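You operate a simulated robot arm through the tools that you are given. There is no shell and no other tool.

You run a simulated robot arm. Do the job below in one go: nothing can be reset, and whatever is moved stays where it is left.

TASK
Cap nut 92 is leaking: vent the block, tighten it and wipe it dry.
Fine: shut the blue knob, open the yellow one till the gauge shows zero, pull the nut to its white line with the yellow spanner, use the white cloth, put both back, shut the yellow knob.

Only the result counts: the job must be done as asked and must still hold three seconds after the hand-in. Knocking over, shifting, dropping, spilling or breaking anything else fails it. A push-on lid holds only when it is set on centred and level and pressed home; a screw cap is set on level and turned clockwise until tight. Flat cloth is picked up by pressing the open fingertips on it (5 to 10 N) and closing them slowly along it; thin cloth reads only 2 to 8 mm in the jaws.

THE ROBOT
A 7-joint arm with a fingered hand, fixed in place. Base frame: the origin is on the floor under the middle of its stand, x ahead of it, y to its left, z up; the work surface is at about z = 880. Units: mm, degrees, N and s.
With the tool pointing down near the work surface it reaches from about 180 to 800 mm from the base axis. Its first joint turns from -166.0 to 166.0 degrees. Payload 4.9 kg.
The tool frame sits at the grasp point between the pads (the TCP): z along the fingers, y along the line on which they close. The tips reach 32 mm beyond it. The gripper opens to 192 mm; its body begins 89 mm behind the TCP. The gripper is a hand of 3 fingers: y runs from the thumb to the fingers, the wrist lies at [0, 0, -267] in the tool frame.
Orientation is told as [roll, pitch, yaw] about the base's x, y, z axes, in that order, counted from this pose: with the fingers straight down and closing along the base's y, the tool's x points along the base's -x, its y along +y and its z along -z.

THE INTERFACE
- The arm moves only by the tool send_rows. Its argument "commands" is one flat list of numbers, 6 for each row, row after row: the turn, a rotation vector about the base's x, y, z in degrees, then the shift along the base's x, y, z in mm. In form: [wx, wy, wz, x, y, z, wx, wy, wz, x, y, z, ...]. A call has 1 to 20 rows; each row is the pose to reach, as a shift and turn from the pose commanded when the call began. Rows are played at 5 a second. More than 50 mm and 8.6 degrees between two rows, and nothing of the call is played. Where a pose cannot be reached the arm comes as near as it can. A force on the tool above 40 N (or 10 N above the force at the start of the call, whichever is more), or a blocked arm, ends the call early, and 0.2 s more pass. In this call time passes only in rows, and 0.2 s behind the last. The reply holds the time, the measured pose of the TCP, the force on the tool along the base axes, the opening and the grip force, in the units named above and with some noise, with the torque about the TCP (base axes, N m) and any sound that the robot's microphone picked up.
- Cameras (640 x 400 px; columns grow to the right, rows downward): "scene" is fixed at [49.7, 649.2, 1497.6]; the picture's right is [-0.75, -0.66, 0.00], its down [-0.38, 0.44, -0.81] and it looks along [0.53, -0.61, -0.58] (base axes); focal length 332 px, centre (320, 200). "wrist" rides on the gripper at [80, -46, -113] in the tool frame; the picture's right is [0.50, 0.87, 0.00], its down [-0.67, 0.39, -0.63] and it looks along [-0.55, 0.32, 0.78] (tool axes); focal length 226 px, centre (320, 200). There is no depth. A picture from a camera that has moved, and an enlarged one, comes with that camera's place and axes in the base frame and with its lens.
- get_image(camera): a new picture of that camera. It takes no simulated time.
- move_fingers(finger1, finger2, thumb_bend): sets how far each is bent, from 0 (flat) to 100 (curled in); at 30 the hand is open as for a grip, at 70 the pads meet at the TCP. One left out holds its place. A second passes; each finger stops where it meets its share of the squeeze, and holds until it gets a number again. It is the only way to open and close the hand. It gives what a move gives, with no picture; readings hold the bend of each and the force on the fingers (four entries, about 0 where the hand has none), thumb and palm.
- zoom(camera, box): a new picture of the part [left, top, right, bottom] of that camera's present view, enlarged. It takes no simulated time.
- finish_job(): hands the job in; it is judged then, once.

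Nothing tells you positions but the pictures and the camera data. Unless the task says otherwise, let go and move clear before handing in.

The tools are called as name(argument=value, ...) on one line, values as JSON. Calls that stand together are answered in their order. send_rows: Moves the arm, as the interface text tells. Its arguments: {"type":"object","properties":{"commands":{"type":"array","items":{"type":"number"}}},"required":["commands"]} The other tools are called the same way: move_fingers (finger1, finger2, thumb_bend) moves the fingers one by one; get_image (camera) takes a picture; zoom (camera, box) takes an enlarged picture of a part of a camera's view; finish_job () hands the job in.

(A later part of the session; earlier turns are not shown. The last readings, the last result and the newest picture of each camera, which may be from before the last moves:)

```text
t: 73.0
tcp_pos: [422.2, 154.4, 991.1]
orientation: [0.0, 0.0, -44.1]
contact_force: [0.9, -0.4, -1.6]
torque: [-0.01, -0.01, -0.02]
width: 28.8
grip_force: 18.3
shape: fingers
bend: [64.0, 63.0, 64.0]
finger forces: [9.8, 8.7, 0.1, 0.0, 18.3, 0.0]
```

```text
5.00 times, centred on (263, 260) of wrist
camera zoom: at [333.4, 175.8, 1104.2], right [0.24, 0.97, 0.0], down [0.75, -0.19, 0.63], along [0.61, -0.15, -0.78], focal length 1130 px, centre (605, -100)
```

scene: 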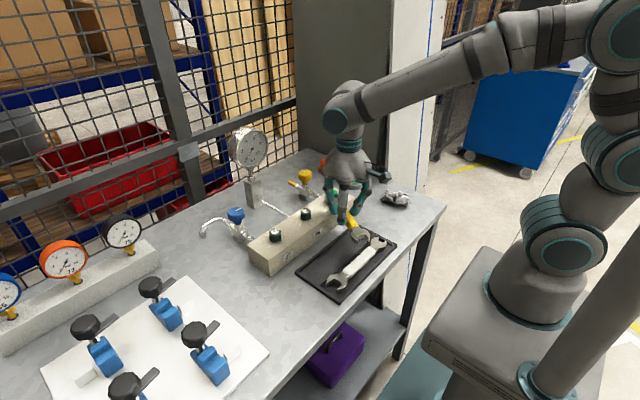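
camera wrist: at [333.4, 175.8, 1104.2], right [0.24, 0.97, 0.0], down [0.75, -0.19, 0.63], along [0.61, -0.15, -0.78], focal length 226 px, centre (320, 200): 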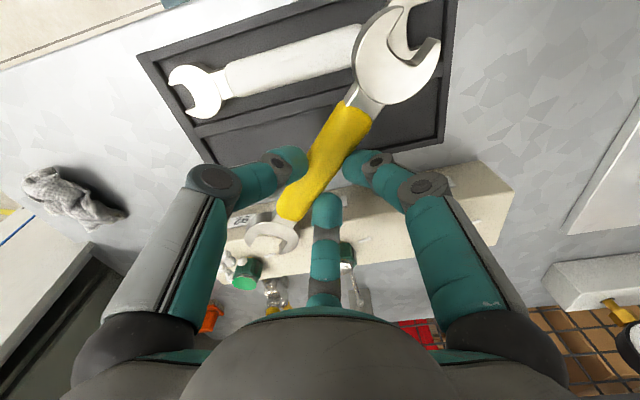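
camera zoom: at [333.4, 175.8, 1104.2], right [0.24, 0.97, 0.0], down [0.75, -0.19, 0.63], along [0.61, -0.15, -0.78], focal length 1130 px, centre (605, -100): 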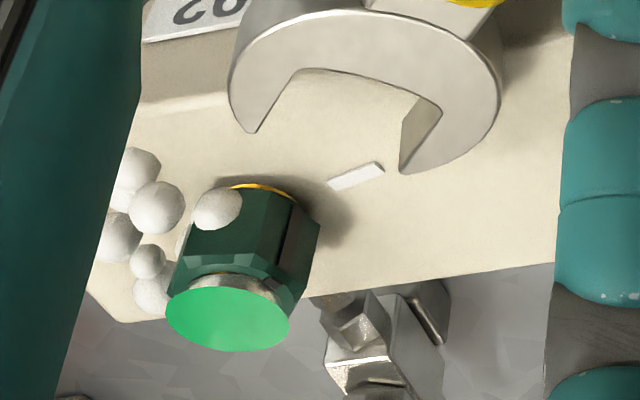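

zoom(camera="wrist", box=[238, 244, 298, 294])

```text
8.00 times, centred on (268, 269) of wrist
camera zoom: at [333.4, 175.8, 1104.2], right [0.24, 0.97, 0.0], down [0.75, -0.19, 0.63], along [0.61, -0.15, -0.78], focal length 1808 px, centre (736, -352)
```

zoom: 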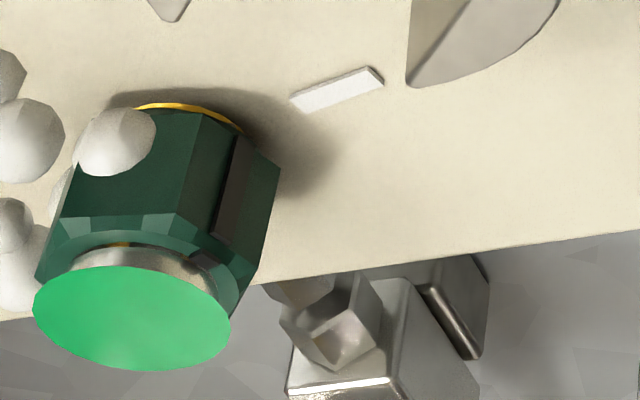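

From this oblique view I can't judge the alignment precisely. With the spanner still in hand, I'll rise and put the wrist camera directly above nut 92 for a plumb view of mark and line.

send_rows(commands=[0, 0, 0, 0, 0, 25, 0, 0, 0, 0, 0, 50, 0, 0, 0, 0, 0, 75, 0, 0, 0, 25, -17, 80, 0, 0, 0, 51, -35, 80, 0, 0, 0, 77, -52, 80, 0, 0, 0, 103, -70, 80, 0, 0, 0, 129, -87, 80, 0, 0, 0, 155, -105, 80, 0, 0, 0, 181, -122, 80, 0, 0, 0, 204, -138, 80])

get_image(camera="wrist")

zoom(camera="wrist", box=[290, 0, 370, 50])

zoom(camera="scene", box=[312, 178, 352, 203])

```text
t: 75.4
tcp_pos: [627.2, 15.7, 1071.0]
orientation: [0.0, 0.0, -44.0]
contact_force: [0.3, -0.5, -2.1]
torque: [0.03, -0.05, -0.04]
width: 28.5
grip_force: 18.7
shape: fingers
bend: [64.0, 63.0, 64.0]
finger forces: [9.9, 8.8, 0.0, 0.1, 18.3, 0.1]
```

```text
taken
camera wrist: at [538.8, 36.6, 1184.3], right [0.24, 0.97, 0.0], down [0.75, -0.19, 0.63], along [0.61, -0.15, -0.78], focal length 226 px, centre (320, 200)
```

wrist: 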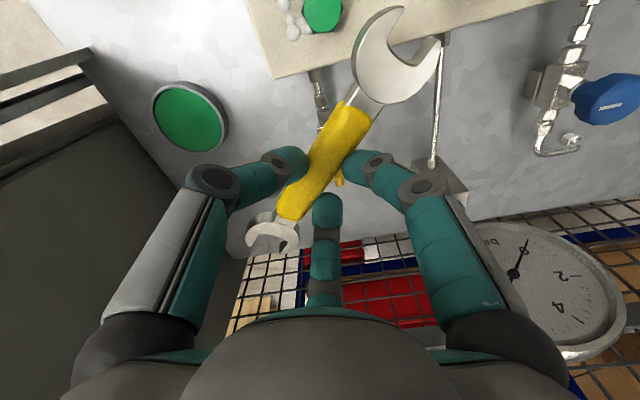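

```text
8.00 times, centred on (330, 25) of wrist
camera zoom: at [538.8, 36.6, 1184.3], right [0.24, 0.97, 0.0], down [0.75, -0.19, 0.63], along [0.61, -0.15, -0.78], focal length 1808 px, centre (240, 1600)
```

zoom: 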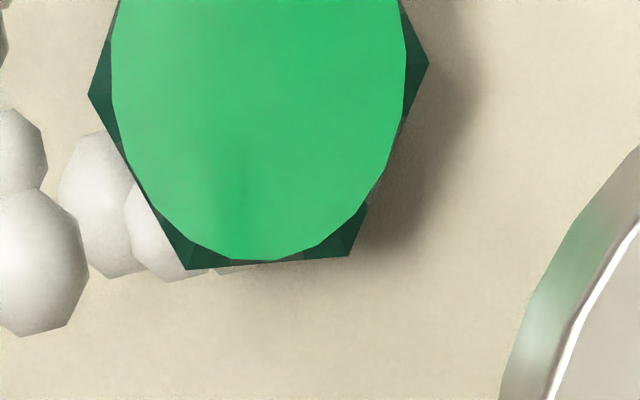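

```text
16.00 times, centred on (332, 190) of scene
camera zoom: at [49.7, 649.2, 1497.6], right [-0.75, -0.66, 0.0], down [-0.38, 0.44, -0.81], along [0.53, -0.61, -0.58], focal length 5316 px, centre (128, 352)
```

zoom: 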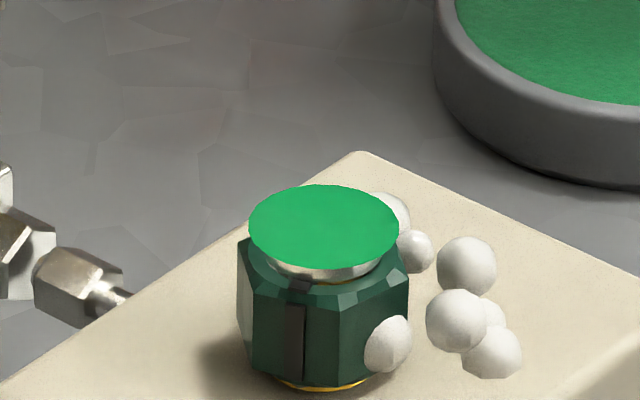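

zoom(camera="scene", box=[308, 182, 356, 212])

zoom(camera="scene", box=[281, 200, 329, 230])

zoom(camera="scene", box=[250, 220, 298, 250])

```text
13.33 times, centred on (332, 197) of scene
camera zoom: at [49.7, 649.2, 1497.6], right [-0.75, -0.66, 0.0], down [-0.38, 0.44, -0.81], along [0.53, -0.61, -0.58], focal length 4430 px, centre (160, 240)
```

zoom: 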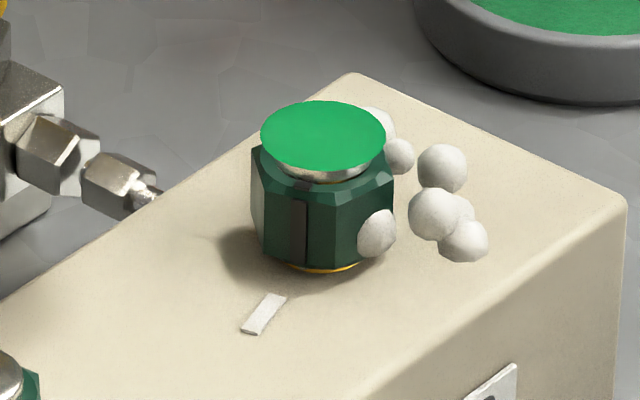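

```text
13.33 times, centred on (305, 215) of scene
camera zoom: at [49.7, 649.2, 1497.6], right [-0.75, -0.66, 0.0], down [-0.38, 0.44, -0.81], along [0.53, -0.61, -0.58], focal length 4430 px, centre (520, 0)
```

zoom: 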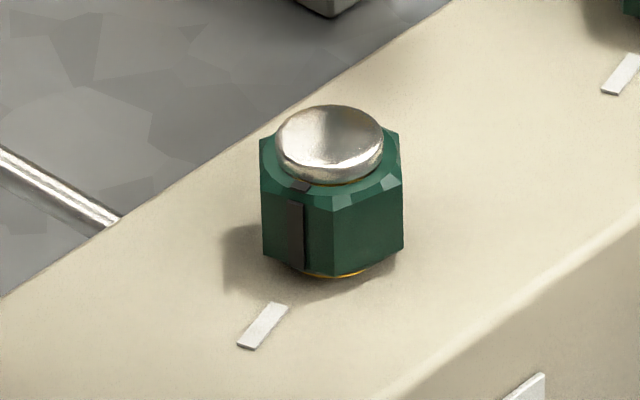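

```text
13.33 times, centred on (274, 235) of scene
camera zoom: at [49.7, 649.2, 1497.6], right [-0.75, -0.66, 0.0], down [-0.38, 0.44, -0.81], along [0.53, -0.61, -0.58], focal length 4430 px, centre (933, -267)
```

zoom: 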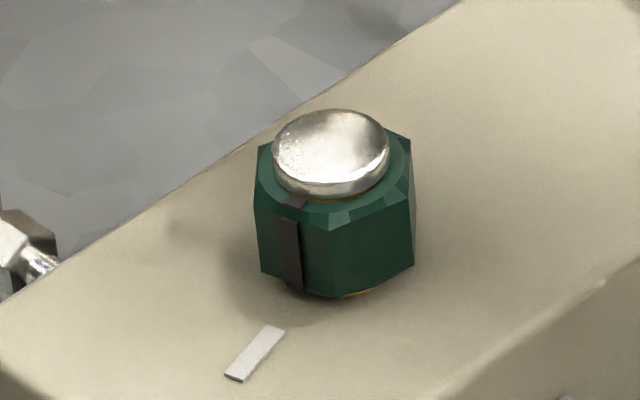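

The scene view shows the mark at about 112° against the line at about 105°, so a few degrees are still missing. I'll shift the wrist camera back 40 mm to get a near-plumb close-up and measure precisely.

send_rows(commands=[0, 0, 0, -20, 5, 0, 0, 0, 0, -42, 11, 0])

zoom(camera="wrist", box=[285, 10, 365, 60])

```text
t: 76.0
tcp_pos: [585.8, 24.4, 1068.5]
orientation: [0.1, 0.0, -43.9]
contact_force: [-0.3, -0.2, -3.0]
torque: [0.01, -0.02, 0.0]
width: 28.5
grip_force: 18.7
shape: fingers
bend: [64.0, 63.0, 64.0]
finger forces: [9.7, 8.8, 0.0, 0.0, 18.5, 0.0]
```

```text
8.00 times, centred on (325, 35) of wrist
camera zoom: at [497.9, 46.9, 1182.7], right [0.24, 0.97, 0.0], down [0.75, -0.19, 0.63], along [0.61, -0.15, -0.78], focal length 1808 px, centre (280, 1520)
```

zoom: 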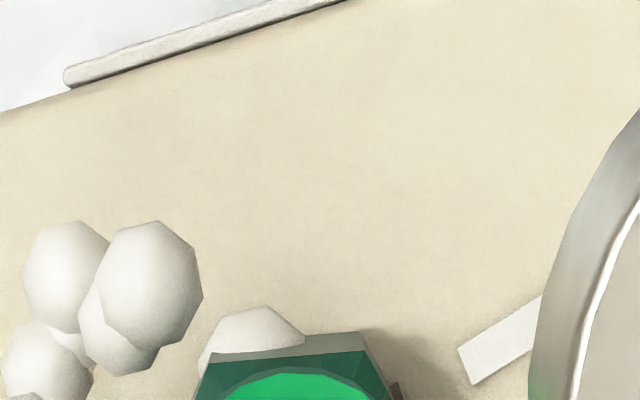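

zoom(camera="wrist", box=[285, 35, 365, 85])

```text
8.00 times, centred on (325, 60) of wrist
camera zoom: at [497.9, 46.9, 1182.7], right [0.24, 0.97, 0.0], down [0.75, -0.19, 0.63], along [0.61, -0.15, -0.78], focal length 1808 px, centre (280, 1320)
```

zoom: 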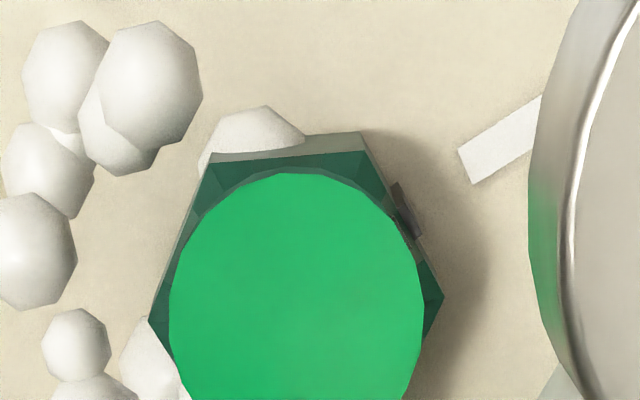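

A near-plumb measurement gives the mark at about 110° and the line at about 105°, so about 5° more are needed. I'll bring the spanner back to its pre-engage point and re-engage.

send_rows(commands=[0, 0, 0.5, -21, 15, 0, 0, 0, 1, -42, 31, 0, 0, 0, 1.5, -64, 46, 0, 0, 0, 2, -85, 62, 0, 0, 0, 2.5, -106, 77, 0, 0, 0, 2.5, -127, 92, 0, 0, 0, 2.5, -149, 108, 0, 0, 0, 2.5, -169.9, 123.3, 0, 0, 0, 2.5, -169.9, 123.3, -25, 0, 0, 2.5, -169.9, 123.3, -50, 0, 0, 2.5, -169.9, 123.3, -70, 0, 0, 2.5, -169.9, 123.3, -79])

zoom(camera="wrist", box=[215, 210, 311, 290])

```text
t: 78.6
tcp_pos: [415.2, 152.2, 991.8]
orientation: [0.0, 0.1, -41.5]
contact_force: [0.1, 0.0, -3.0]
torque: [-0.03, 0.0, -0.02]
width: 28.1
grip_force: 18.1
shape: fingers
bend: [64.0, 63.0, 64.0]
finger forces: [9.7, 8.8, 0.1, 0.0, 18.4, 0.0]
```

```text
5.00 times, centred on (263, 250) of wrist
camera zoom: at [325.7, 169.6, 1105.0], right [0.2, 0.98, 0.0], down [0.76, -0.16, 0.63], along [0.62, -0.13, -0.78], focal length 1130 px, centre (605, -50)
```

zoom: 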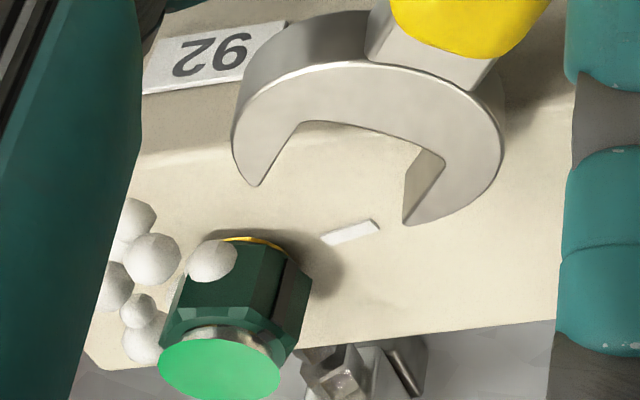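

I'm at pre-engage; the slot is about 3 mm off laterally. I'll correct that and advance along -40°.

send_rows(commands=[0, 0, 0, -1.9, -2.3, -1, 0, 0, 0, 5.8, -8.7, -1, 0, 0, 0, 13.4, -15.2, -1, 0, 0, 0, 21.1, -21.6, -1, 0, 0, 0, 28.7, -28, -1, 0, 0, 0, 32.6, -31.2, -1])

zoom(camera="wrist", box=[235, 195, 319, 265])

```text
t: 80.0
tcp_pos: [447.4, 119.1, 989.0]
orientation: [0.0, 0.0, -41.5]
contact_force: [0.9, 0.1, -2.1]
torque: [-0.02, -0.01, -0.01]
width: 28.5
grip_force: 18.7
shape: fingers
bend: [64.0, 63.0, 64.0]
finger forces: [9.7, 8.8, 0.0, 0.1, 18.4, 0.1]
```

```text
5.71 times, centred on (277, 230) of wrist
camera zoom: at [358.3, 136.4, 1103.4], right [0.2, 0.98, 0.0], down [0.76, -0.15, 0.63], along [0.62, -0.13, -0.78], focal length 1292 px, centre (566, 29)
```

zoom: 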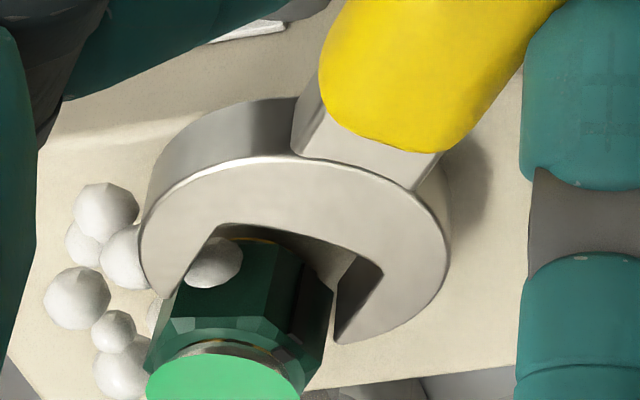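

send_rows(commands=[0, 0, 0, 1.5, -1.3, 0, 0, 0, 0, 3.1, -2.6, 0, 0, 0, 0, 4.6, -3.9, 0, 0, 0, 0, 6.1, -5.1, 0, 0, 0, 0, 7.7, -6.4, 0])

zoom(camera="wrist", box=[235, 195, 319, 265])

```text
t: 81.2
tcp_pos: [455.8, 112.0, 989.0]
orientation: [0.1, 0.0, -41.6]
contact_force: [0.8, -0.3, -2.3]
torque: [0.02, -0.05, -0.01]
width: 28.1
grip_force: 18.7
shape: fingers
bend: [64.0, 63.0, 64.0]
finger forces: [9.6, 8.9, 0.1, 0.0, 18.3, 0.0]
```

```text
5.71 times, centred on (277, 230) of wrist
camera zoom: at [366.0, 130.1, 1103.3], right [0.2, 0.98, 0.0], down [0.76, -0.16, 0.63], along [0.62, -0.13, -0.78], focal length 1292 px, centre (566, 29)
```

zoom: 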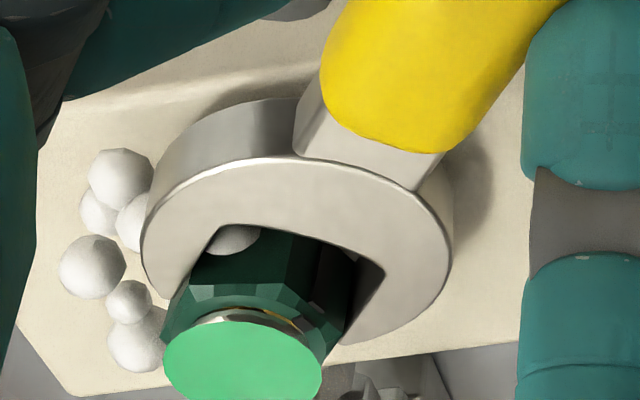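

send_rows(commands=[0, 0, 0, 1.5, -1.3, 0, 0, 0, 0, 3.1, -2.6, 0, 0, 0, 0, 4.6, -3.9, 0, 0, 0, 0, 6.1, -5.1, 0])

zoom(camera="wrist", box=[235, 195, 319, 265])

```text
t: 82.2
tcp_pos: [461.9, 107.9, 989.0]
orientation: [0.0, -0.1, -41.5]
contact_force: [-1.1, 1.3, -1.6]
torque: [0.05, 0.09, -0.01]
width: 28.4
grip_force: 18.8
shape: fingers
bend: [64.0, 64.0, 64.0]
finger forces: [9.6, 8.9, 0.0, 0.1, 18.7, 0.1]
```

```text
5.71 times, centred on (277, 230) of wrist
camera zoom: at [371.9, 125.2, 1103.2], right [0.2, 0.98, 0.0], down [0.76, -0.15, 0.63], along [0.62, -0.13, -0.78], focal length 1292 px, centre (566, 29)
```

zoom: 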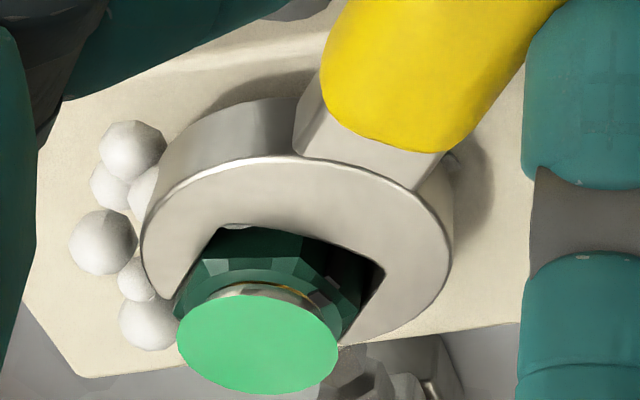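

Seated again. I'll pull on to a hand yaw of -53°, i.e. about 5.5° beyond the previous loaded end.

send_rows(commands=[0, 0, -2, 2.43, 2.55, 0, 0, 0, -4, 4.97, 5.06, 0, 0, 0, -6, 7.58, 7.49, 0, 0, 0, -8, 10.28, 9.82, 0])

zoom(camera="wrist", box=[235, 195, 319, 265])

```text
t: 83.2
tcp_pos: [470.1, 116.3, 988.9]
orientation: [-0.1, 0.0, -49.6]
contact_force: [-4.2, -9.5, 0.7]
torque: [-0.27, 0.14, 0.06]
width: 27.9
grip_force: 20.2
shape: fingers
bend: [64.0, 64.0, 63.0]
finger forces: [7.6, 7.5, 0.1, 0.1, 24.8, 0.1]
```

```text
5.71 times, centred on (277, 230) of wrist
camera zoom: at [384.9, 146.8, 1103.1], right [0.34, 0.94, 0.0], down [0.73, -0.26, 0.63], along [0.59, -0.21, -0.78], focal length 1292 px, centre (566, 29)
```

zoom: 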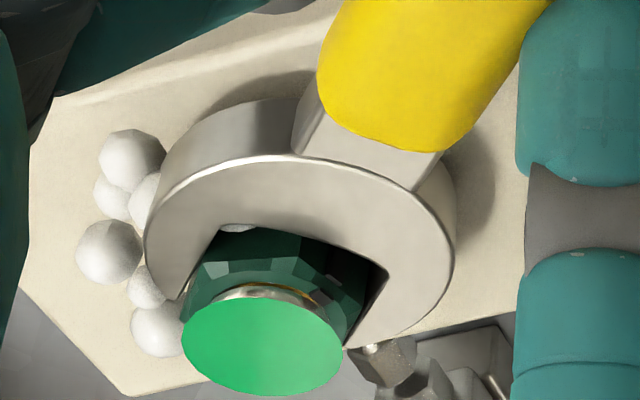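

send_rows(commands=[0, 0, -1.75, 2.4, 1.95, 0, 0, 0, -3.5, 4.92, 3.84, 0])

zoom(camera="wrist", box=[255, 215, 315, 265])

zoom(camera="scene", box=[308, 182, 356, 212])

```text
t: 83.8
tcp_pos: [475.4, 120.7, 989.8]
orientation: [-0.1, 0.0, -53.1]
contact_force: [-3.2, -9.6, 1.0]
torque: [-0.23, 0.11, 0.05]
width: 27.8
grip_force: 20.3
shape: fingers
bend: [64.0, 64.0, 63.0]
finger forces: [7.7, 7.5, 0.0, 0.0, 24.4, 0.1]
```

```text
8.00 times, centred on (285, 240) of wrist
camera zoom: at [391.9, 155.9, 1103.3], right [0.39, 0.92, 0.0], down [0.71, -0.3, 0.63], along [0.58, -0.25, -0.78], focal length 1808 px, centre (600, -120)
```

zoom: 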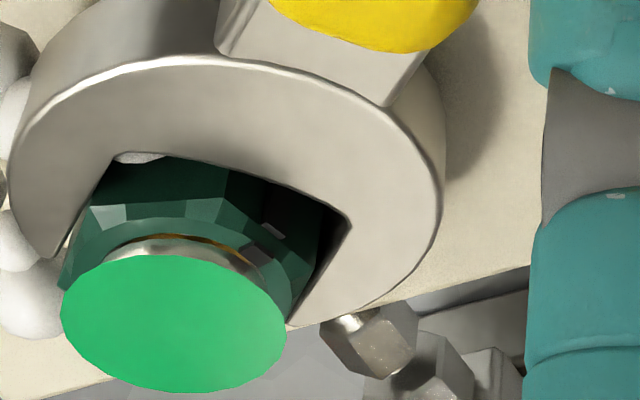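

```text
13.33 times, centred on (332, 197) of scene
camera zoom: at [49.7, 649.2, 1497.6], right [-0.75, -0.66, 0.0], down [-0.38, 0.44, -0.81], along [0.53, -0.61, -0.58], focal length 4430 px, centre (160, 240)
```

zoom: 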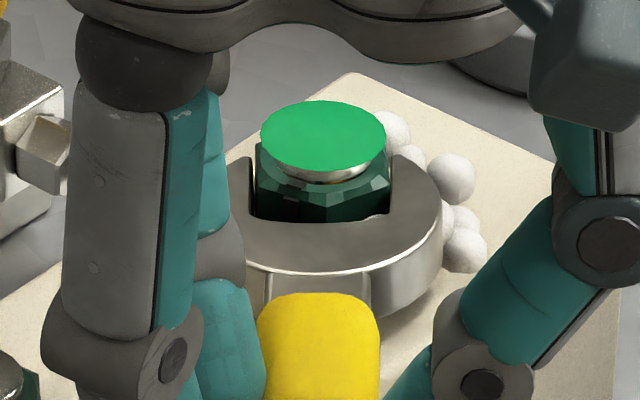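

I'll relieve the load and back the spanner out again to check.

send_rows(commands=[0, 0, 1.75, -2.5, -2, 0, 0, 0, 3.5, -4.9, -3.9, 0])

send_rows(commands=[0, 0, 0, -2, 2.2, 0, 0, 0, 0, -5.4, 5.9, 0, 0, 0, 0, -9.4, 10.4, 0, 0, 0, 0, -15, 16.7, 0, 0, 0, 0, -23.5, 26, 0, 0, 0, 0, -33, 36.6, 0, 0, 0, 0, -41.5, 46, 0, 0, 0, 0, -41.5, 46, 30, 0, 0, 0, -41.5, 46, 60, 0, 0, 0, -41.5, 46, 80])

zoom(camera="wrist", box=[215, 180, 311, 260])

```text
t: 84.4
tcp_pos: [470.8, 117.7, 989.2]
orientation: [0.0, 0.1, -49.6]
contact_force: [-0.2, 0.2, -3.5]
torque: [-0.01, 0.01, 0.0]
width: 28.1
grip_force: 18.5
shape: fingers
bend: [64.0, 64.0, 63.0]
finger forces: [9.6, 9.3, 0.0, 0.0, 18.7, 0.1]
```

```text
t: 86.6
tcp_pos: [429.5, 163.7, 1071.8]
orientation: [0.0, 0.0, -49.4]
contact_force: [-1.2, -1.3, -3.5]
torque: [0.02, 0.0, 0.0]
width: 28.1
grip_force: 18.8
shape: fingers
bend: [64.0, 64.0, 64.0]
finger forces: [9.6, 9.2, 0.0, 0.0, 18.5, 0.1]
```

```text
5.00 times, centred on (263, 220) of wrist
camera zoom: at [343.1, 193.4, 1185.1], right [0.33, 0.94, 0.0], down [0.73, -0.26, 0.63], along [0.6, -0.21, -0.78], focal length 1130 px, centre (605, 100)
```

zoom: 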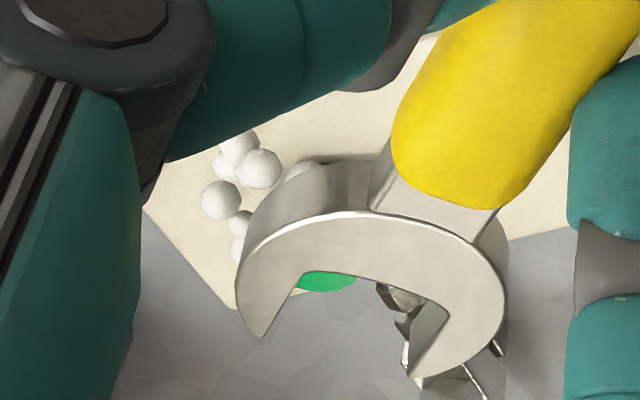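

send_rows(commands=[0, 0, 0, 19.4, -17.7, 0, 0, 0, 0, 38.8, -35.4, 0, 0, 0, 0, 58.2, -53, 0, 0, 0, 0, 77.7, -70.7, 0, 0, 0, 0, 97, -88.4, 0, 0, 0, 0, 116.5, -106, 0, 0, 0, 0, 136, -123.7, 0, 0, 0, 0, 155.3, -141.4, 0])

zoom(camera="wrist", box=[285, 35, 365, 85])

zoom(camera="scene", box=[308, 182, 356, 212])

```text
t: 88.4
tcp_pos: [585.6, 20.2, 1069.7]
orientation: [0.0, 0.1, -49.5]
contact_force: [0.3, 1.1, -2.1]
torque: [-0.04, 0.0, 0.02]
width: 27.7
grip_force: 18.5
shape: fingers
bend: [64.0, 64.0, 64.0]
finger forces: [9.7, 9.2, 0.0, 0.0, 18.5, 0.0]
```

```text
8.00 times, centred on (325, 60) of wrist
camera zoom: at [499.9, 50.9, 1182.7], right [0.33, 0.94, 0.0], down [0.73, -0.26, 0.63], along [0.6, -0.21, -0.78], focal length 1808 px, centre (280, 1320)
```

zoom: 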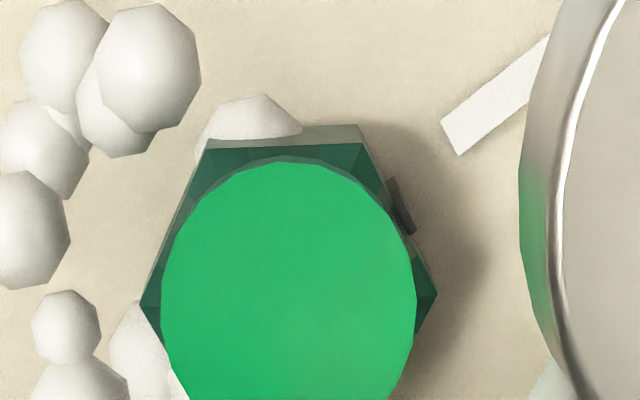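

```text
13.33 times, centred on (332, 197) of scene
camera zoom: at [49.7, 649.2, 1497.6], right [-0.75, -0.66, 0.0], down [-0.38, 0.44, -0.81], along [0.53, -0.61, -0.58], focal length 4430 px, centre (160, 240)
```

zoom: 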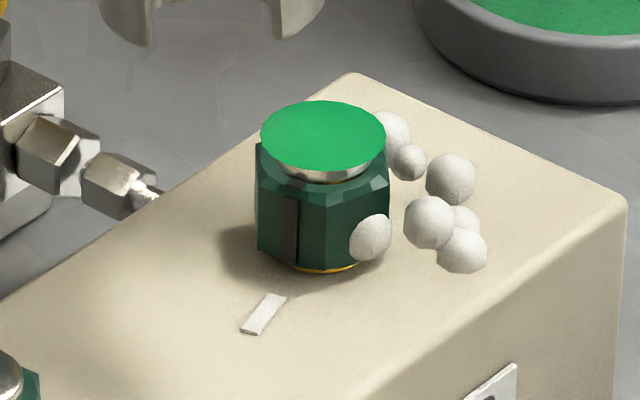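

The mark (about 102–104°) and the line (about 105°) now coincide, matching how nuts 27 and 29 look. Next I'll carry the spanner back to its tray, turning the hand to yaw 92° at a safe height.

send_rows(commands=[0, 0, 0, -24, 13, 5, 0, 0, 0, -48, 27, 10, 0, 0, 0, -72, 40, 15, 0, 0, 0, -97, 53, 20, 0, 0, 0, -121, 67, 20, 0, 0, 0, -146, 80, 20])

send_rows(commands=[0, 0, 7.9, -1, 2.7, 0, 0, 0, 15.8, -2, 5.4, 0, 0, 0, 23.7, -3, 8, 0, 0, 0, 31.6, -4, 10.8, 0, 0, 0, 39.5, -5, 13.5, 0, 0, 0, 47.4, -6, 16, 0, 0, 0, 55.3, -7, 19, 0, 0, 0, 63.2, -8, 21.7, 0, 0, 0, 71.1, -9, 24.4, 0, 0, 0, 79, -10, 27, 0, 0, 0, 86.9, -11, 30, 0, 0, 0, 94.8, -12, 32.5, 0, 0, 0, 102.7, -13, 35, 0, 0, 0, 110.6, -14, 38, 0, 0, 0, 118.5, -15, 40.7, 0, 0, 0, 126.4, -16, 43.4, 0, 0, 0, 134.3, -17, 46, 0, 0, 0, 141.5, -18, 49, 0])

get_image(camera="wrist")

get_image(camera="scene")

```text
t: 89.8
tcp_pos: [437.2, 100.6, 1088.1]
orientation: [-0.1, 0.0, -49.5]
contact_force: [0.0, 0.0, -2.6]
torque: [-0.01, -0.02, 0.02]
width: 27.8
grip_force: 18.9
shape: fingers
bend: [64.0, 64.0, 64.0]
finger forces: [9.6, 8.9, 0.1, 0.0, 18.4, 0.0]
```

```text
t: 93.6
tcp_pos: [421.5, 151.3, 1088.4]
orientation: [0.0, 0.0, 92.1]
contact_force: [-1.1, -0.1, -2.8]
torque: [0.01, 0.02, -0.02]
width: 28.2
grip_force: 18.5
shape: fingers
bend: [64.0, 64.0, 64.0]
finger forces: [9.5, 8.9, 0.1, 0.0, 18.2, 0.0]
```

```text
taken
camera wrist: at [470.7, 72.3, 1203.1], right [-0.85, -0.53, 0.0], down [-0.41, 0.66, 0.63], along [-0.34, 0.54, -0.78], focal length 226 px, centre (320, 200)
```

wrist: 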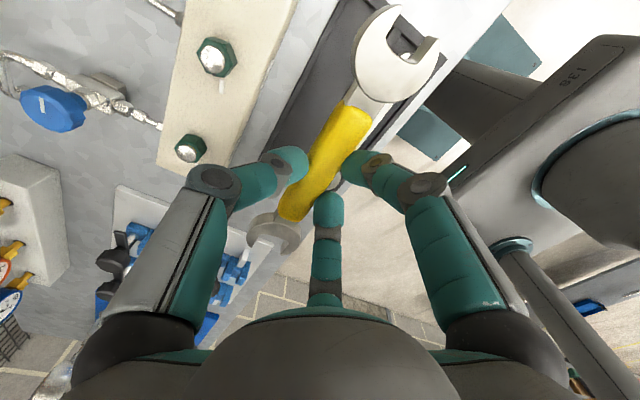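

```text
taken
```

scene: 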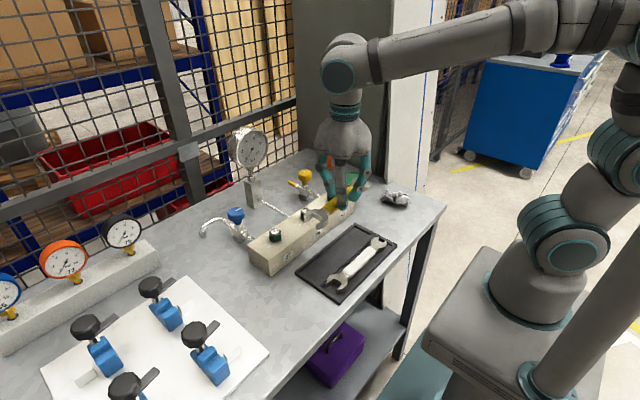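

send_rows(commands=[0, 0, 0, 0, 0, -30, 0, 0, 0, 0, 0, -60, 0, 0, 0, 0, 0, -90, 0, 0, 0, 0, 0, -115])

zoom(camera="wrist", box=[220, 0, 460, 260])

zoom(camera="scene", box=[290, 200, 402, 290])

```text
t: 94.6
tcp_pos: [420.9, 152.1, 974.3]
orientation: [-0.1, 0.0, 91.9]
contact_force: [-0.8, 0.2, -1.2]
torque: [-0.05, -0.02, -0.01]
width: 28.1
grip_force: 18.4
shape: fingers
bend: [64.0, 64.0, 64.0]
finger forces: [9.4, 9.0, 0.0, 0.0, 18.3, 0.0]
```

```text
1.54 times, centred on (340, 130) of wrist
camera zoom: at [470.9, 71.7, 1088.2], right [-0.85, -0.53, 0.0], down [-0.41, 0.66, 0.63], along [-0.33, 0.54, -0.78], focal length 348 px, centre (289, 308)
```

zoom: 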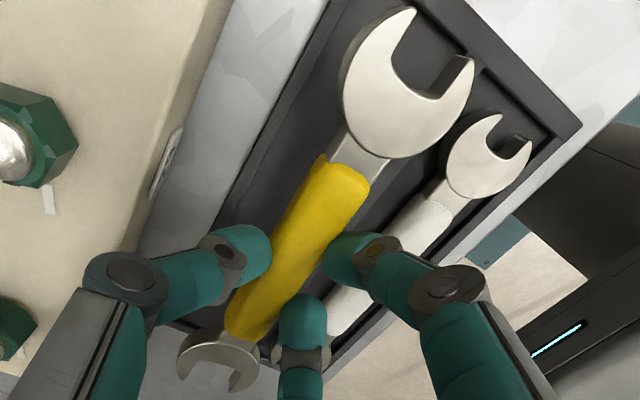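

```text
4.44 times, centred on (346, 245) of scene
camera zoom: at [49.7, 649.2, 1497.6], right [-0.75, -0.66, 0.0], down [-0.38, 0.44, -0.81], along [0.53, -0.61, -0.58], focal length 1477 px, centre (204, 0)
```

zoom: 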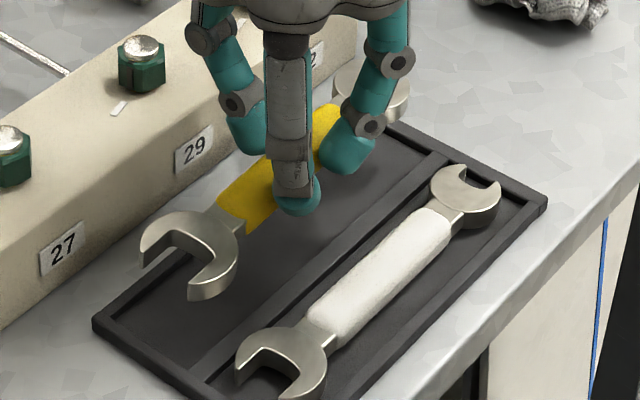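

zoom(camera="wrist", box=[290, 60, 390, 140])

zoom(camera="wrist", box=[270, 190, 350, 260])

```text
5.00 times, centred on (340, 100) of wrist
camera zoom: at [470.9, 71.7, 1088.2], right [-0.85, -0.53, 0.0], down [-0.41, 0.66, 0.63], along [-0.33, 0.54, -0.78], focal length 1130 px, centre (220, 700)
```

zoom: 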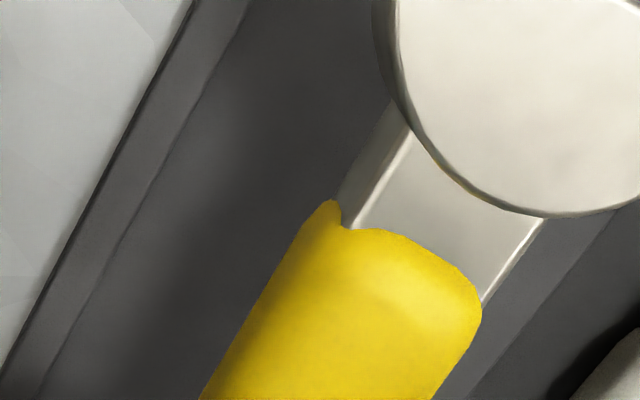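

```text
5.71 times, centred on (310, 225) of wrist
camera zoom: at [470.9, 71.7, 1088.2], right [-0.85, -0.53, 0.0], down [-0.41, 0.66, 0.63], along [-0.33, 0.54, -0.78], focal length 1292 px, centre (377, 57)
```

zoom: 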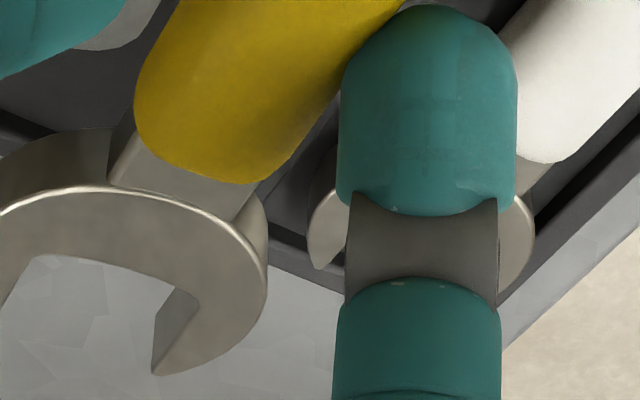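

The spanner turned about 3° in the grip during the pull. I'll compensate by rotating the hand -3° and shifting slightly, then re-measure before lowering.

send_rows(commands=[0, 0, -1.5, 0.8, -0.5, 0, 0, 0, -3, 1.6, -1.2, 0])

zoom(camera="wrist", box=[240, 0, 440, 130])

zoom(camera="wrist", box=[220, 170, 360, 270])

zoom(camera="scene", box=[294, 230, 374, 290])

```text
t: 95.2
tcp_pos: [422.5, 149.0, 973.8]
orientation: [0.0, 0.0, 89.0]
contact_force: [-0.2, -0.5, -1.8]
torque: [0.03, 0.0, 0.0]
width: 28.0
grip_force: 17.9
shape: fingers
bend: [64.0, 64.0, 64.0]
finger forces: [9.5, 9.0, 0.1, 0.0, 18.5, 0.0]
```

```text
3.08 times, centred on (340, 65) of wrist
camera zoom: at [468.0, 68.0, 1088.2], right [-0.88, -0.48, 0.0], down [-0.38, 0.68, 0.63], along [-0.31, 0.55, -0.78], focal length 696 px, centre (258, 615)
```

zoom: 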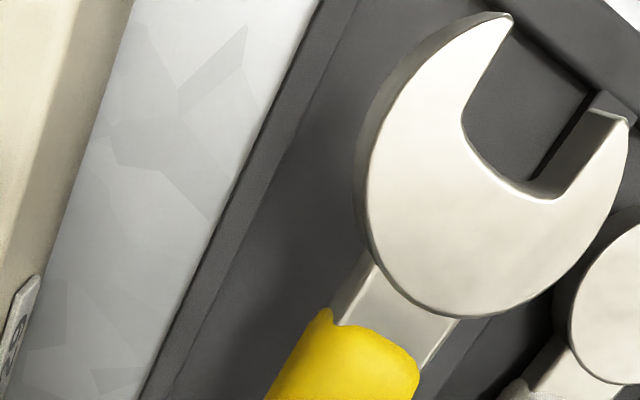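

```text
4.00 times, centred on (290, 220) of wrist
camera zoom: at [468.0, 68.0, 1088.2], right [-0.88, -0.48, 0.0], down [-0.38, 0.68, 0.63], along [-0.31, 0.55, -0.78], focal length 904 px, centre (440, 120)
```

zoom: 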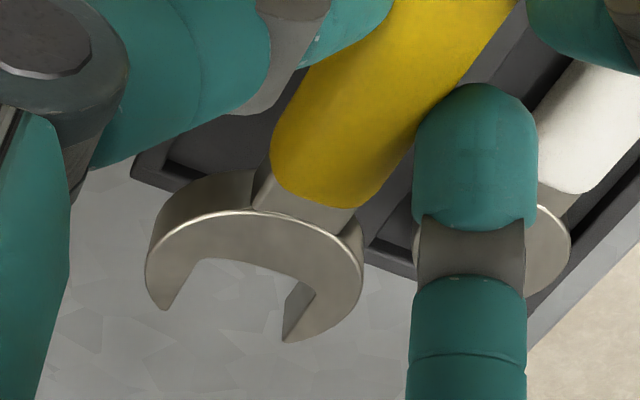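

```text
6.67 times, centred on (334, 260) of scene
camera zoom: at [49.7, 649.2, 1497.6], right [-0.75, -0.66, 0.0], down [-0.38, 0.44, -0.81], along [0.53, -0.61, -0.58], focal length 2215 px, centre (227, -200)
```

zoom: 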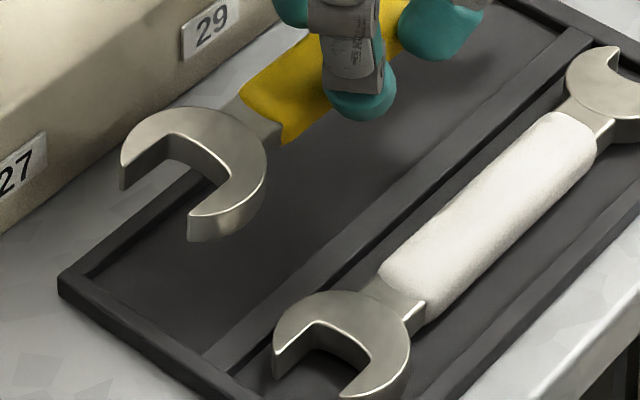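

Measured by the head slots, the rest pose was x = 424.3 at 90.1°, and now it is x = 423.7 at 88.8°. I'll correct by +1.2°, then lower it toward the tray.

send_rows(commands=[0, 0, 1.2, 0.6, -0.4, -8, 0, 0, 1.2, 0.6, -0.4, -18, 0, 0, 1.2, 0.6, -0.4, -27, 0, 0, 1.2, 0.6, -0.4, -33, 0, 0, 1.2, 0.6, -0.4, -36, 0, 0, 1.2, 0.6, -0.4, -38])

zoom(camera="scene", box=[294, 210, 390, 290])

zoom(camera="wrist", box=[230, 0, 430, 250])

```text
t: 96.6
tcp_pos: [423.0, 150.1, 936.5]
orientation: [0.0, 0.0, 90.2]
contact_force: [-0.6, -0.8, -2.3]
torque: [-0.01, 0.02, 0.0]
width: 27.8
grip_force: 18.9
shape: fingers
bend: [64.0, 64.0, 64.0]
finger forces: [9.4, 9.0, 0.0, 0.1, 18.3, 0.0]
```

```text
5.00 times, centred on (342, 250) of scene
camera zoom: at [49.7, 649.2, 1497.6], right [-0.75, -0.66, 0.0], down [-0.38, 0.44, -0.81], along [0.53, -0.61, -0.58], focal length 1661 px, centre (210, -50)
```

zoom: 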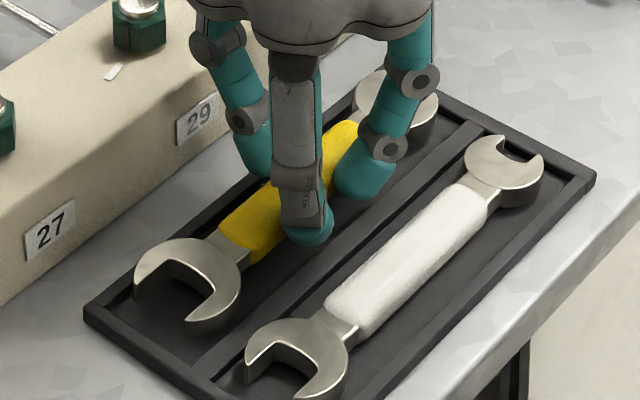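

```text
1.60 times, centred on (330, 125) of wrist
camera zoom: at [470.4, 69.1, 1050.1], right [-0.86, -0.5, 0.0], down [-0.39, 0.67, 0.63], along [-0.32, 0.55, -0.78], focal length 362 px, centre (304, 320)
```

zoom: 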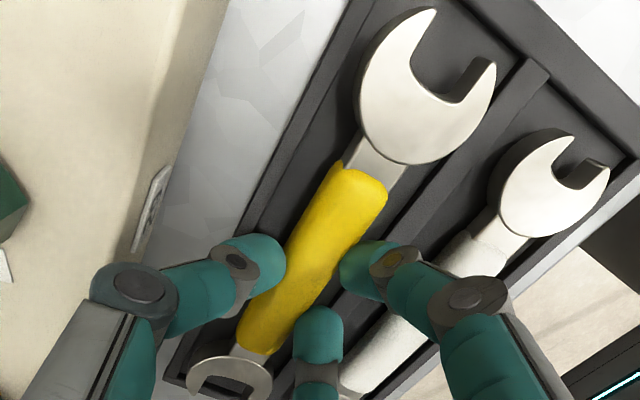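

No contact yet; I'll go down in 1 mm steps.

send_rows(commands=[0, 0, 0, 0, 0, -1, 0, 0, 0, 0, 0, -2, 0, 0, 0, 0, 0, -3])

zoom(camera="scene", box=[294, 220, 390, 290])

```text
t: 97.4
tcp_pos: [423.1, 148.9, 934.6]
orientation: [-0.1, 0.1, 90.3]
contact_force: [-0.1, -0.2, -1.9]
torque: [0.01, -0.01, 0.01]
width: 27.9
grip_force: 18.5
shape: fingers
bend: [64.0, 64.0, 64.0]
finger forces: [9.6, 9.1, 0.0, 0.0, 18.4, 0.0]
```

```text
5.71 times, centred on (342, 255) of scene
camera zoom: at [49.7, 649.2, 1497.6], right [-0.75, -0.66, 0.0], down [-0.38, 0.44, -0.81], along [0.53, -0.61, -0.58], focal length 1899 px, centre (194, -114)
```

zoom: 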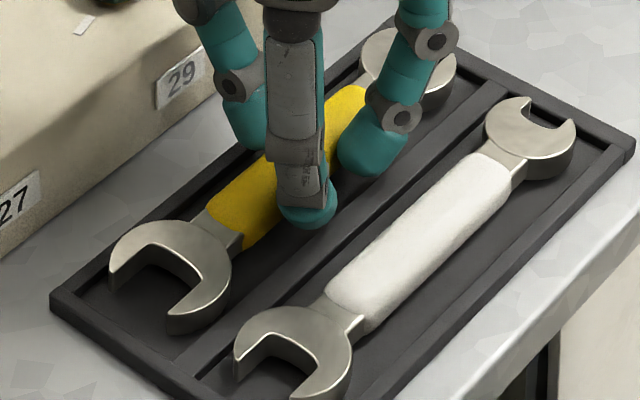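

send_rows(commands=[0, 0, 0, 0, 0, -1, 0, 0, 0, 0, 0, -2, 0, 0, 0, 0, 0, -2.5])

```text
t: 98.2
tcp_pos: [422.6, 148.4, 932.7]
orientation: [-0.1, 0.0, 90.2]
contact_force: [0.1, -1.3, 6.1]
torque: [-0.03, 0.08, -0.01]
width: 27.8
grip_force: 19.6
shape: fingers
bend: [64.0, 64.0, 64.0]
finger forces: [9.6, 9.5, 0.0, 0.0, 19.7, 0.1]
```

The spanner is on the tray floor (6 N). I'll relax the grip in stages and open.

move_fingers(finger1=65, finger2=65, thumb_bend=67)

move_fingers(finger1=61, finger2=61, thumb_bend=61)

zoom(camera="scene", box=[294, 220, 390, 290])

zoom(camera="wrist", box=[230, 0, 430, 250])

```text
t: 99.2
tcp_pos: [423.3, 148.7, 931.1]
orientation: [0.1, 0.0, 90.2]
contact_force: [-3.7, -0.3, 10.8]
torque: [0.0, 0.02, -0.02]
width: 29.5
grip_force: 8.8
shape: fingers
bend: [64.0, 63.0, 65.0]
finger forces: [5.3, 5.2, 0.0, 0.0, 7.7, 0.0]
```

```text
t: 100.2
tcp_pos: [423.2, 150.0, 932.5]
orientation: [0.0, 0.0, 90.3]
contact_force: [-1.4, -0.4, -0.5]
torque: [0.01, 0.07, 0.03]
width: 37.6
grip_force: 0.7
shape: fingers
bend: [61.0, 61.0, 61.0]
finger forces: [0.6, 1.2, 0.0, 0.0, 0.0, 0.0]
```

```text
5.71 times, centred on (342, 255) of scene
camera zoom: at [49.7, 649.2, 1497.6], right [-0.75, -0.66, 0.0], down [-0.38, 0.44, -0.81], along [0.53, -0.61, -0.58], focal length 1899 px, centre (194, -114)
```

zoom: 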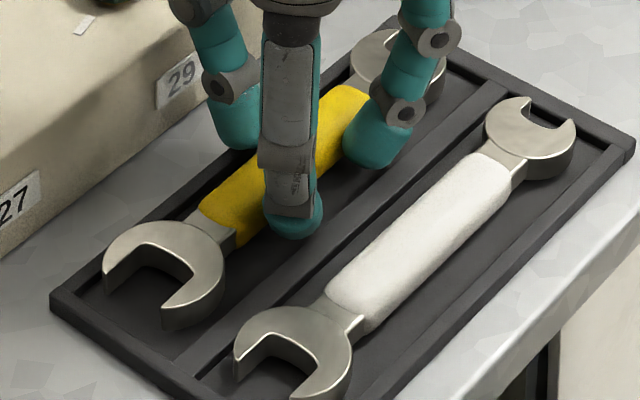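

```text
1.60 times, centred on (330, 125) of wrist
camera zoom: at [469.6, 68.8, 1045.2], right [-0.86, -0.5, 0.0], down [-0.39, 0.67, 0.63], along [-0.32, 0.55, -0.78], focal length 362 px, centre (304, 320)
```

zoom: 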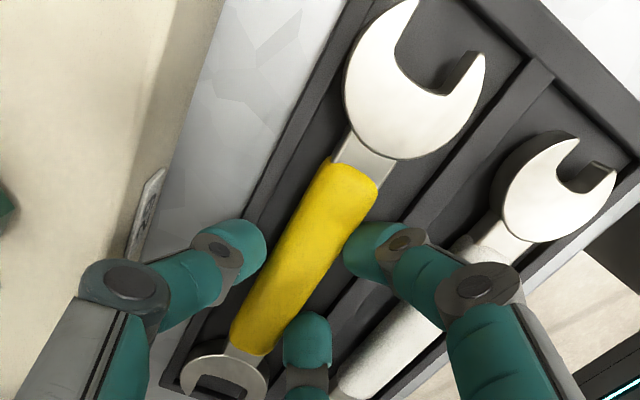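

move_fingers(finger1=53, finger2=53, thumb_bend=58)

send_rows(commands=[0, 0, 0, 0, 0, 15, 0, 0, 0, 0, 0, 40, 0, 0, 0, 0, 0, 75, 0, 0, 0, 0, 0, 110, 0, 0, 0, 0, 0, 140])

zoom(camera="scene", box=[290, 220, 402, 290])

zoom(camera="wrist", box=[230, 10, 430, 210])

```text
t: 101.2
tcp_pos: [424.4, 149.6, 931.3]
orientation: [-0.2, -0.1, 90.2]
contact_force: [5.1, 0.4, 4.5]
torque: [0.04, -0.08, -0.03]
width: 58.2
grip_force: 3.0
shape: fingers
bend: [54.0, 54.0, 57.0]
finger forces: [3.2, 3.5, 0.0, 0.1, 0.0, 0.0]
```

```text
t: 102.4
tcp_pos: [422.3, 149.9, 1073.7]
orientation: [0.0, 0.0, 90.2]
contact_force: [0.2, -1.0, 0.2]
torque: [0.0, 0.03, 0.0]
width: 62.2
grip_force: 0.1
shape: fingers
bend: [53.0, 53.0, 57.0]
finger forces: [0.0, 0.1, 0.0, 0.1, 0.1, 0.1]
```

```text
5.71 times, centred on (346, 255) of scene
camera zoom: at [49.7, 649.2, 1497.6], right [-0.75, -0.66, 0.0], down [-0.38, 0.44, -0.81], along [0.53, -0.61, -0.58], focal length 1899 px, centre (171, -114)
```

zoom: 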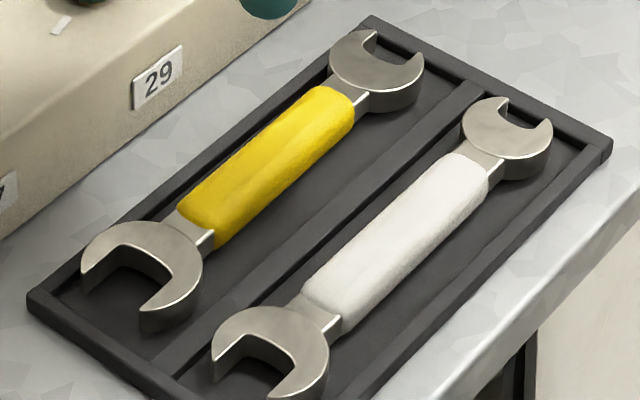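

```text
2.00 times, centred on (330, 110) of wrist
camera zoom: at [470.1, 69.0, 1186.6], right [-0.86, -0.5, 0.0], down [-0.39, 0.67, 0.63], along [-0.32, 0.55, -0.78], focal length 452 px, centre (300, 380)
```

zoom: 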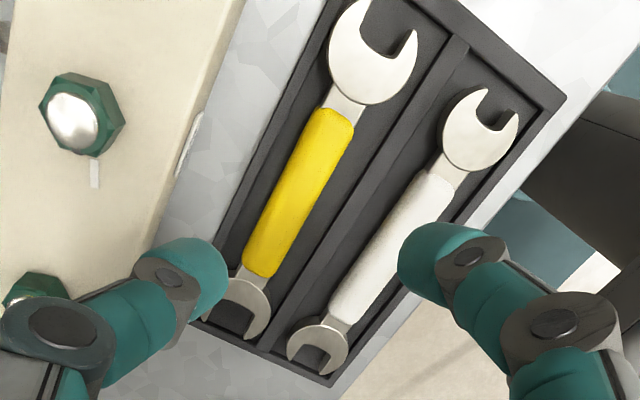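

The spanner is back flat in its channel and the tray hasn't moved. Next comes the cloth: I'll move over to it and look at it from above.

send_rows(commands=[0, 0, -7.5, 3.3, -22.4, 5, 0, 0, -15, 6.6, -44.8, 5, 0, 0, -22.5, 10, -67, 5, 0, 0, -30, 13, -89.6, 5, 0, 0, -37.5, 16.5, -112, 5, 0, 0, -45, 20, -134, 5, 0, 0, -52.5, 23, -157, 5, 0, 0, -60, 26.5, -179, 5, 0, 0, -67.5, 30, -201.6, 0, 0, 0, -75, 33, -224, 0, 0, 0, -82.5, 36.5, -246, 0, 0, 0, -90, 40, -269, 0])

get_image(camera="wrist")

zoom(camera="scene", box=[340, 150, 440, 230])

```text
t: 105.0
tcp_pos: [463.5, -121.3, 1071.7]
orientation: [-0.1, 0.0, -0.1]
contact_force: [0.3, -1.4, 0.2]
torque: [0.05, 0.01, 0.0]
width: 62.7
grip_force: 0.2
shape: fingers
bend: [53.0, 53.0, 57.0]
finger forces: [0.1, 0.0, 0.0, 0.0, 0.0, 0.0]
```

```text
taken
camera wrist: at [384.9, -167.8, 1184.9], right [-0.5, 0.87, 0.0], down [0.67, 0.39, 0.63], along [0.55, 0.32, -0.78], focal length 226 px, centre (320, 200)
```

wrist: 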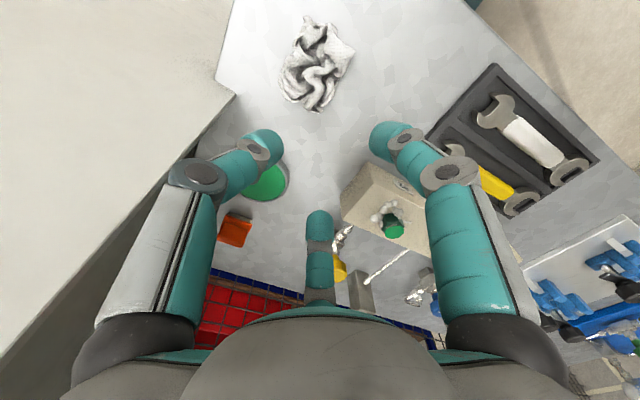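

```text
5.00 times, centred on (390, 190) of scene
camera zoom: at [49.7, 649.2, 1497.6], right [-0.75, -0.66, 0.0], down [-0.38, 0.44, -0.81], along [0.53, -0.61, -0.58], focal length 1661 px, centre (-30, 250)
```

zoom: 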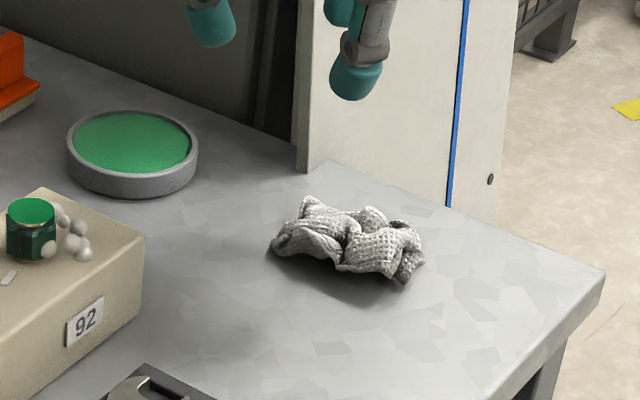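

zoom(camera="wrist", box=[260, 5, 376, 120])

zoom(camera="scene", box=[375, 180, 425, 212])

```text
3.48 times, centred on (318, 62) of wrist
camera zoom: at [384.9, -167.8, 1184.9], right [-0.5, 0.87, 0.0], down [0.67, 0.39, 0.63], along [0.55, 0.32, -0.78], focal length 786 px, centre (327, 678)
```

zoom: 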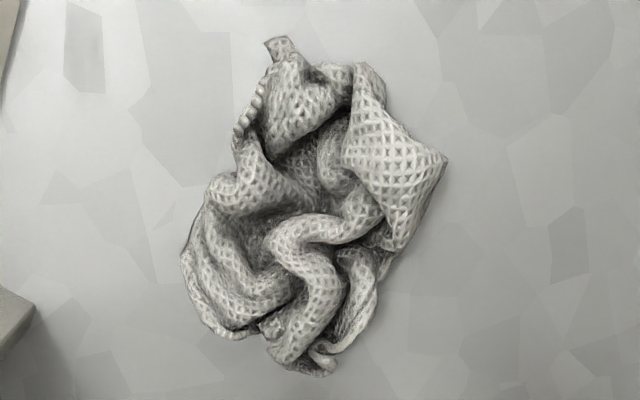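

```text
12.50 times, centred on (400, 196) of scene
camera zoom: at [49.7, 649.2, 1497.6], right [-0.75, -0.66, 0.0], down [-0.38, 0.44, -0.81], along [0.53, -0.61, -0.58], focal length 4153 px, centre (-680, 250)
```

zoom: 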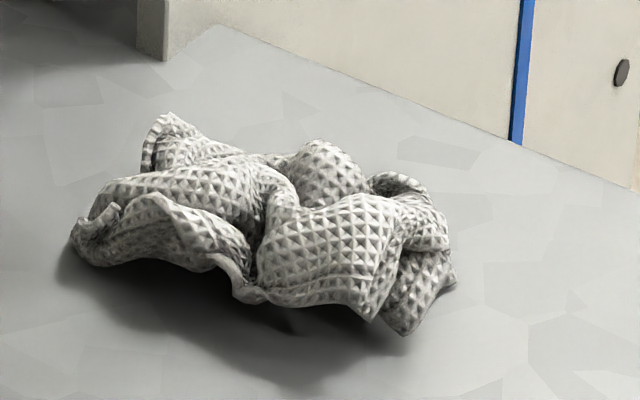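

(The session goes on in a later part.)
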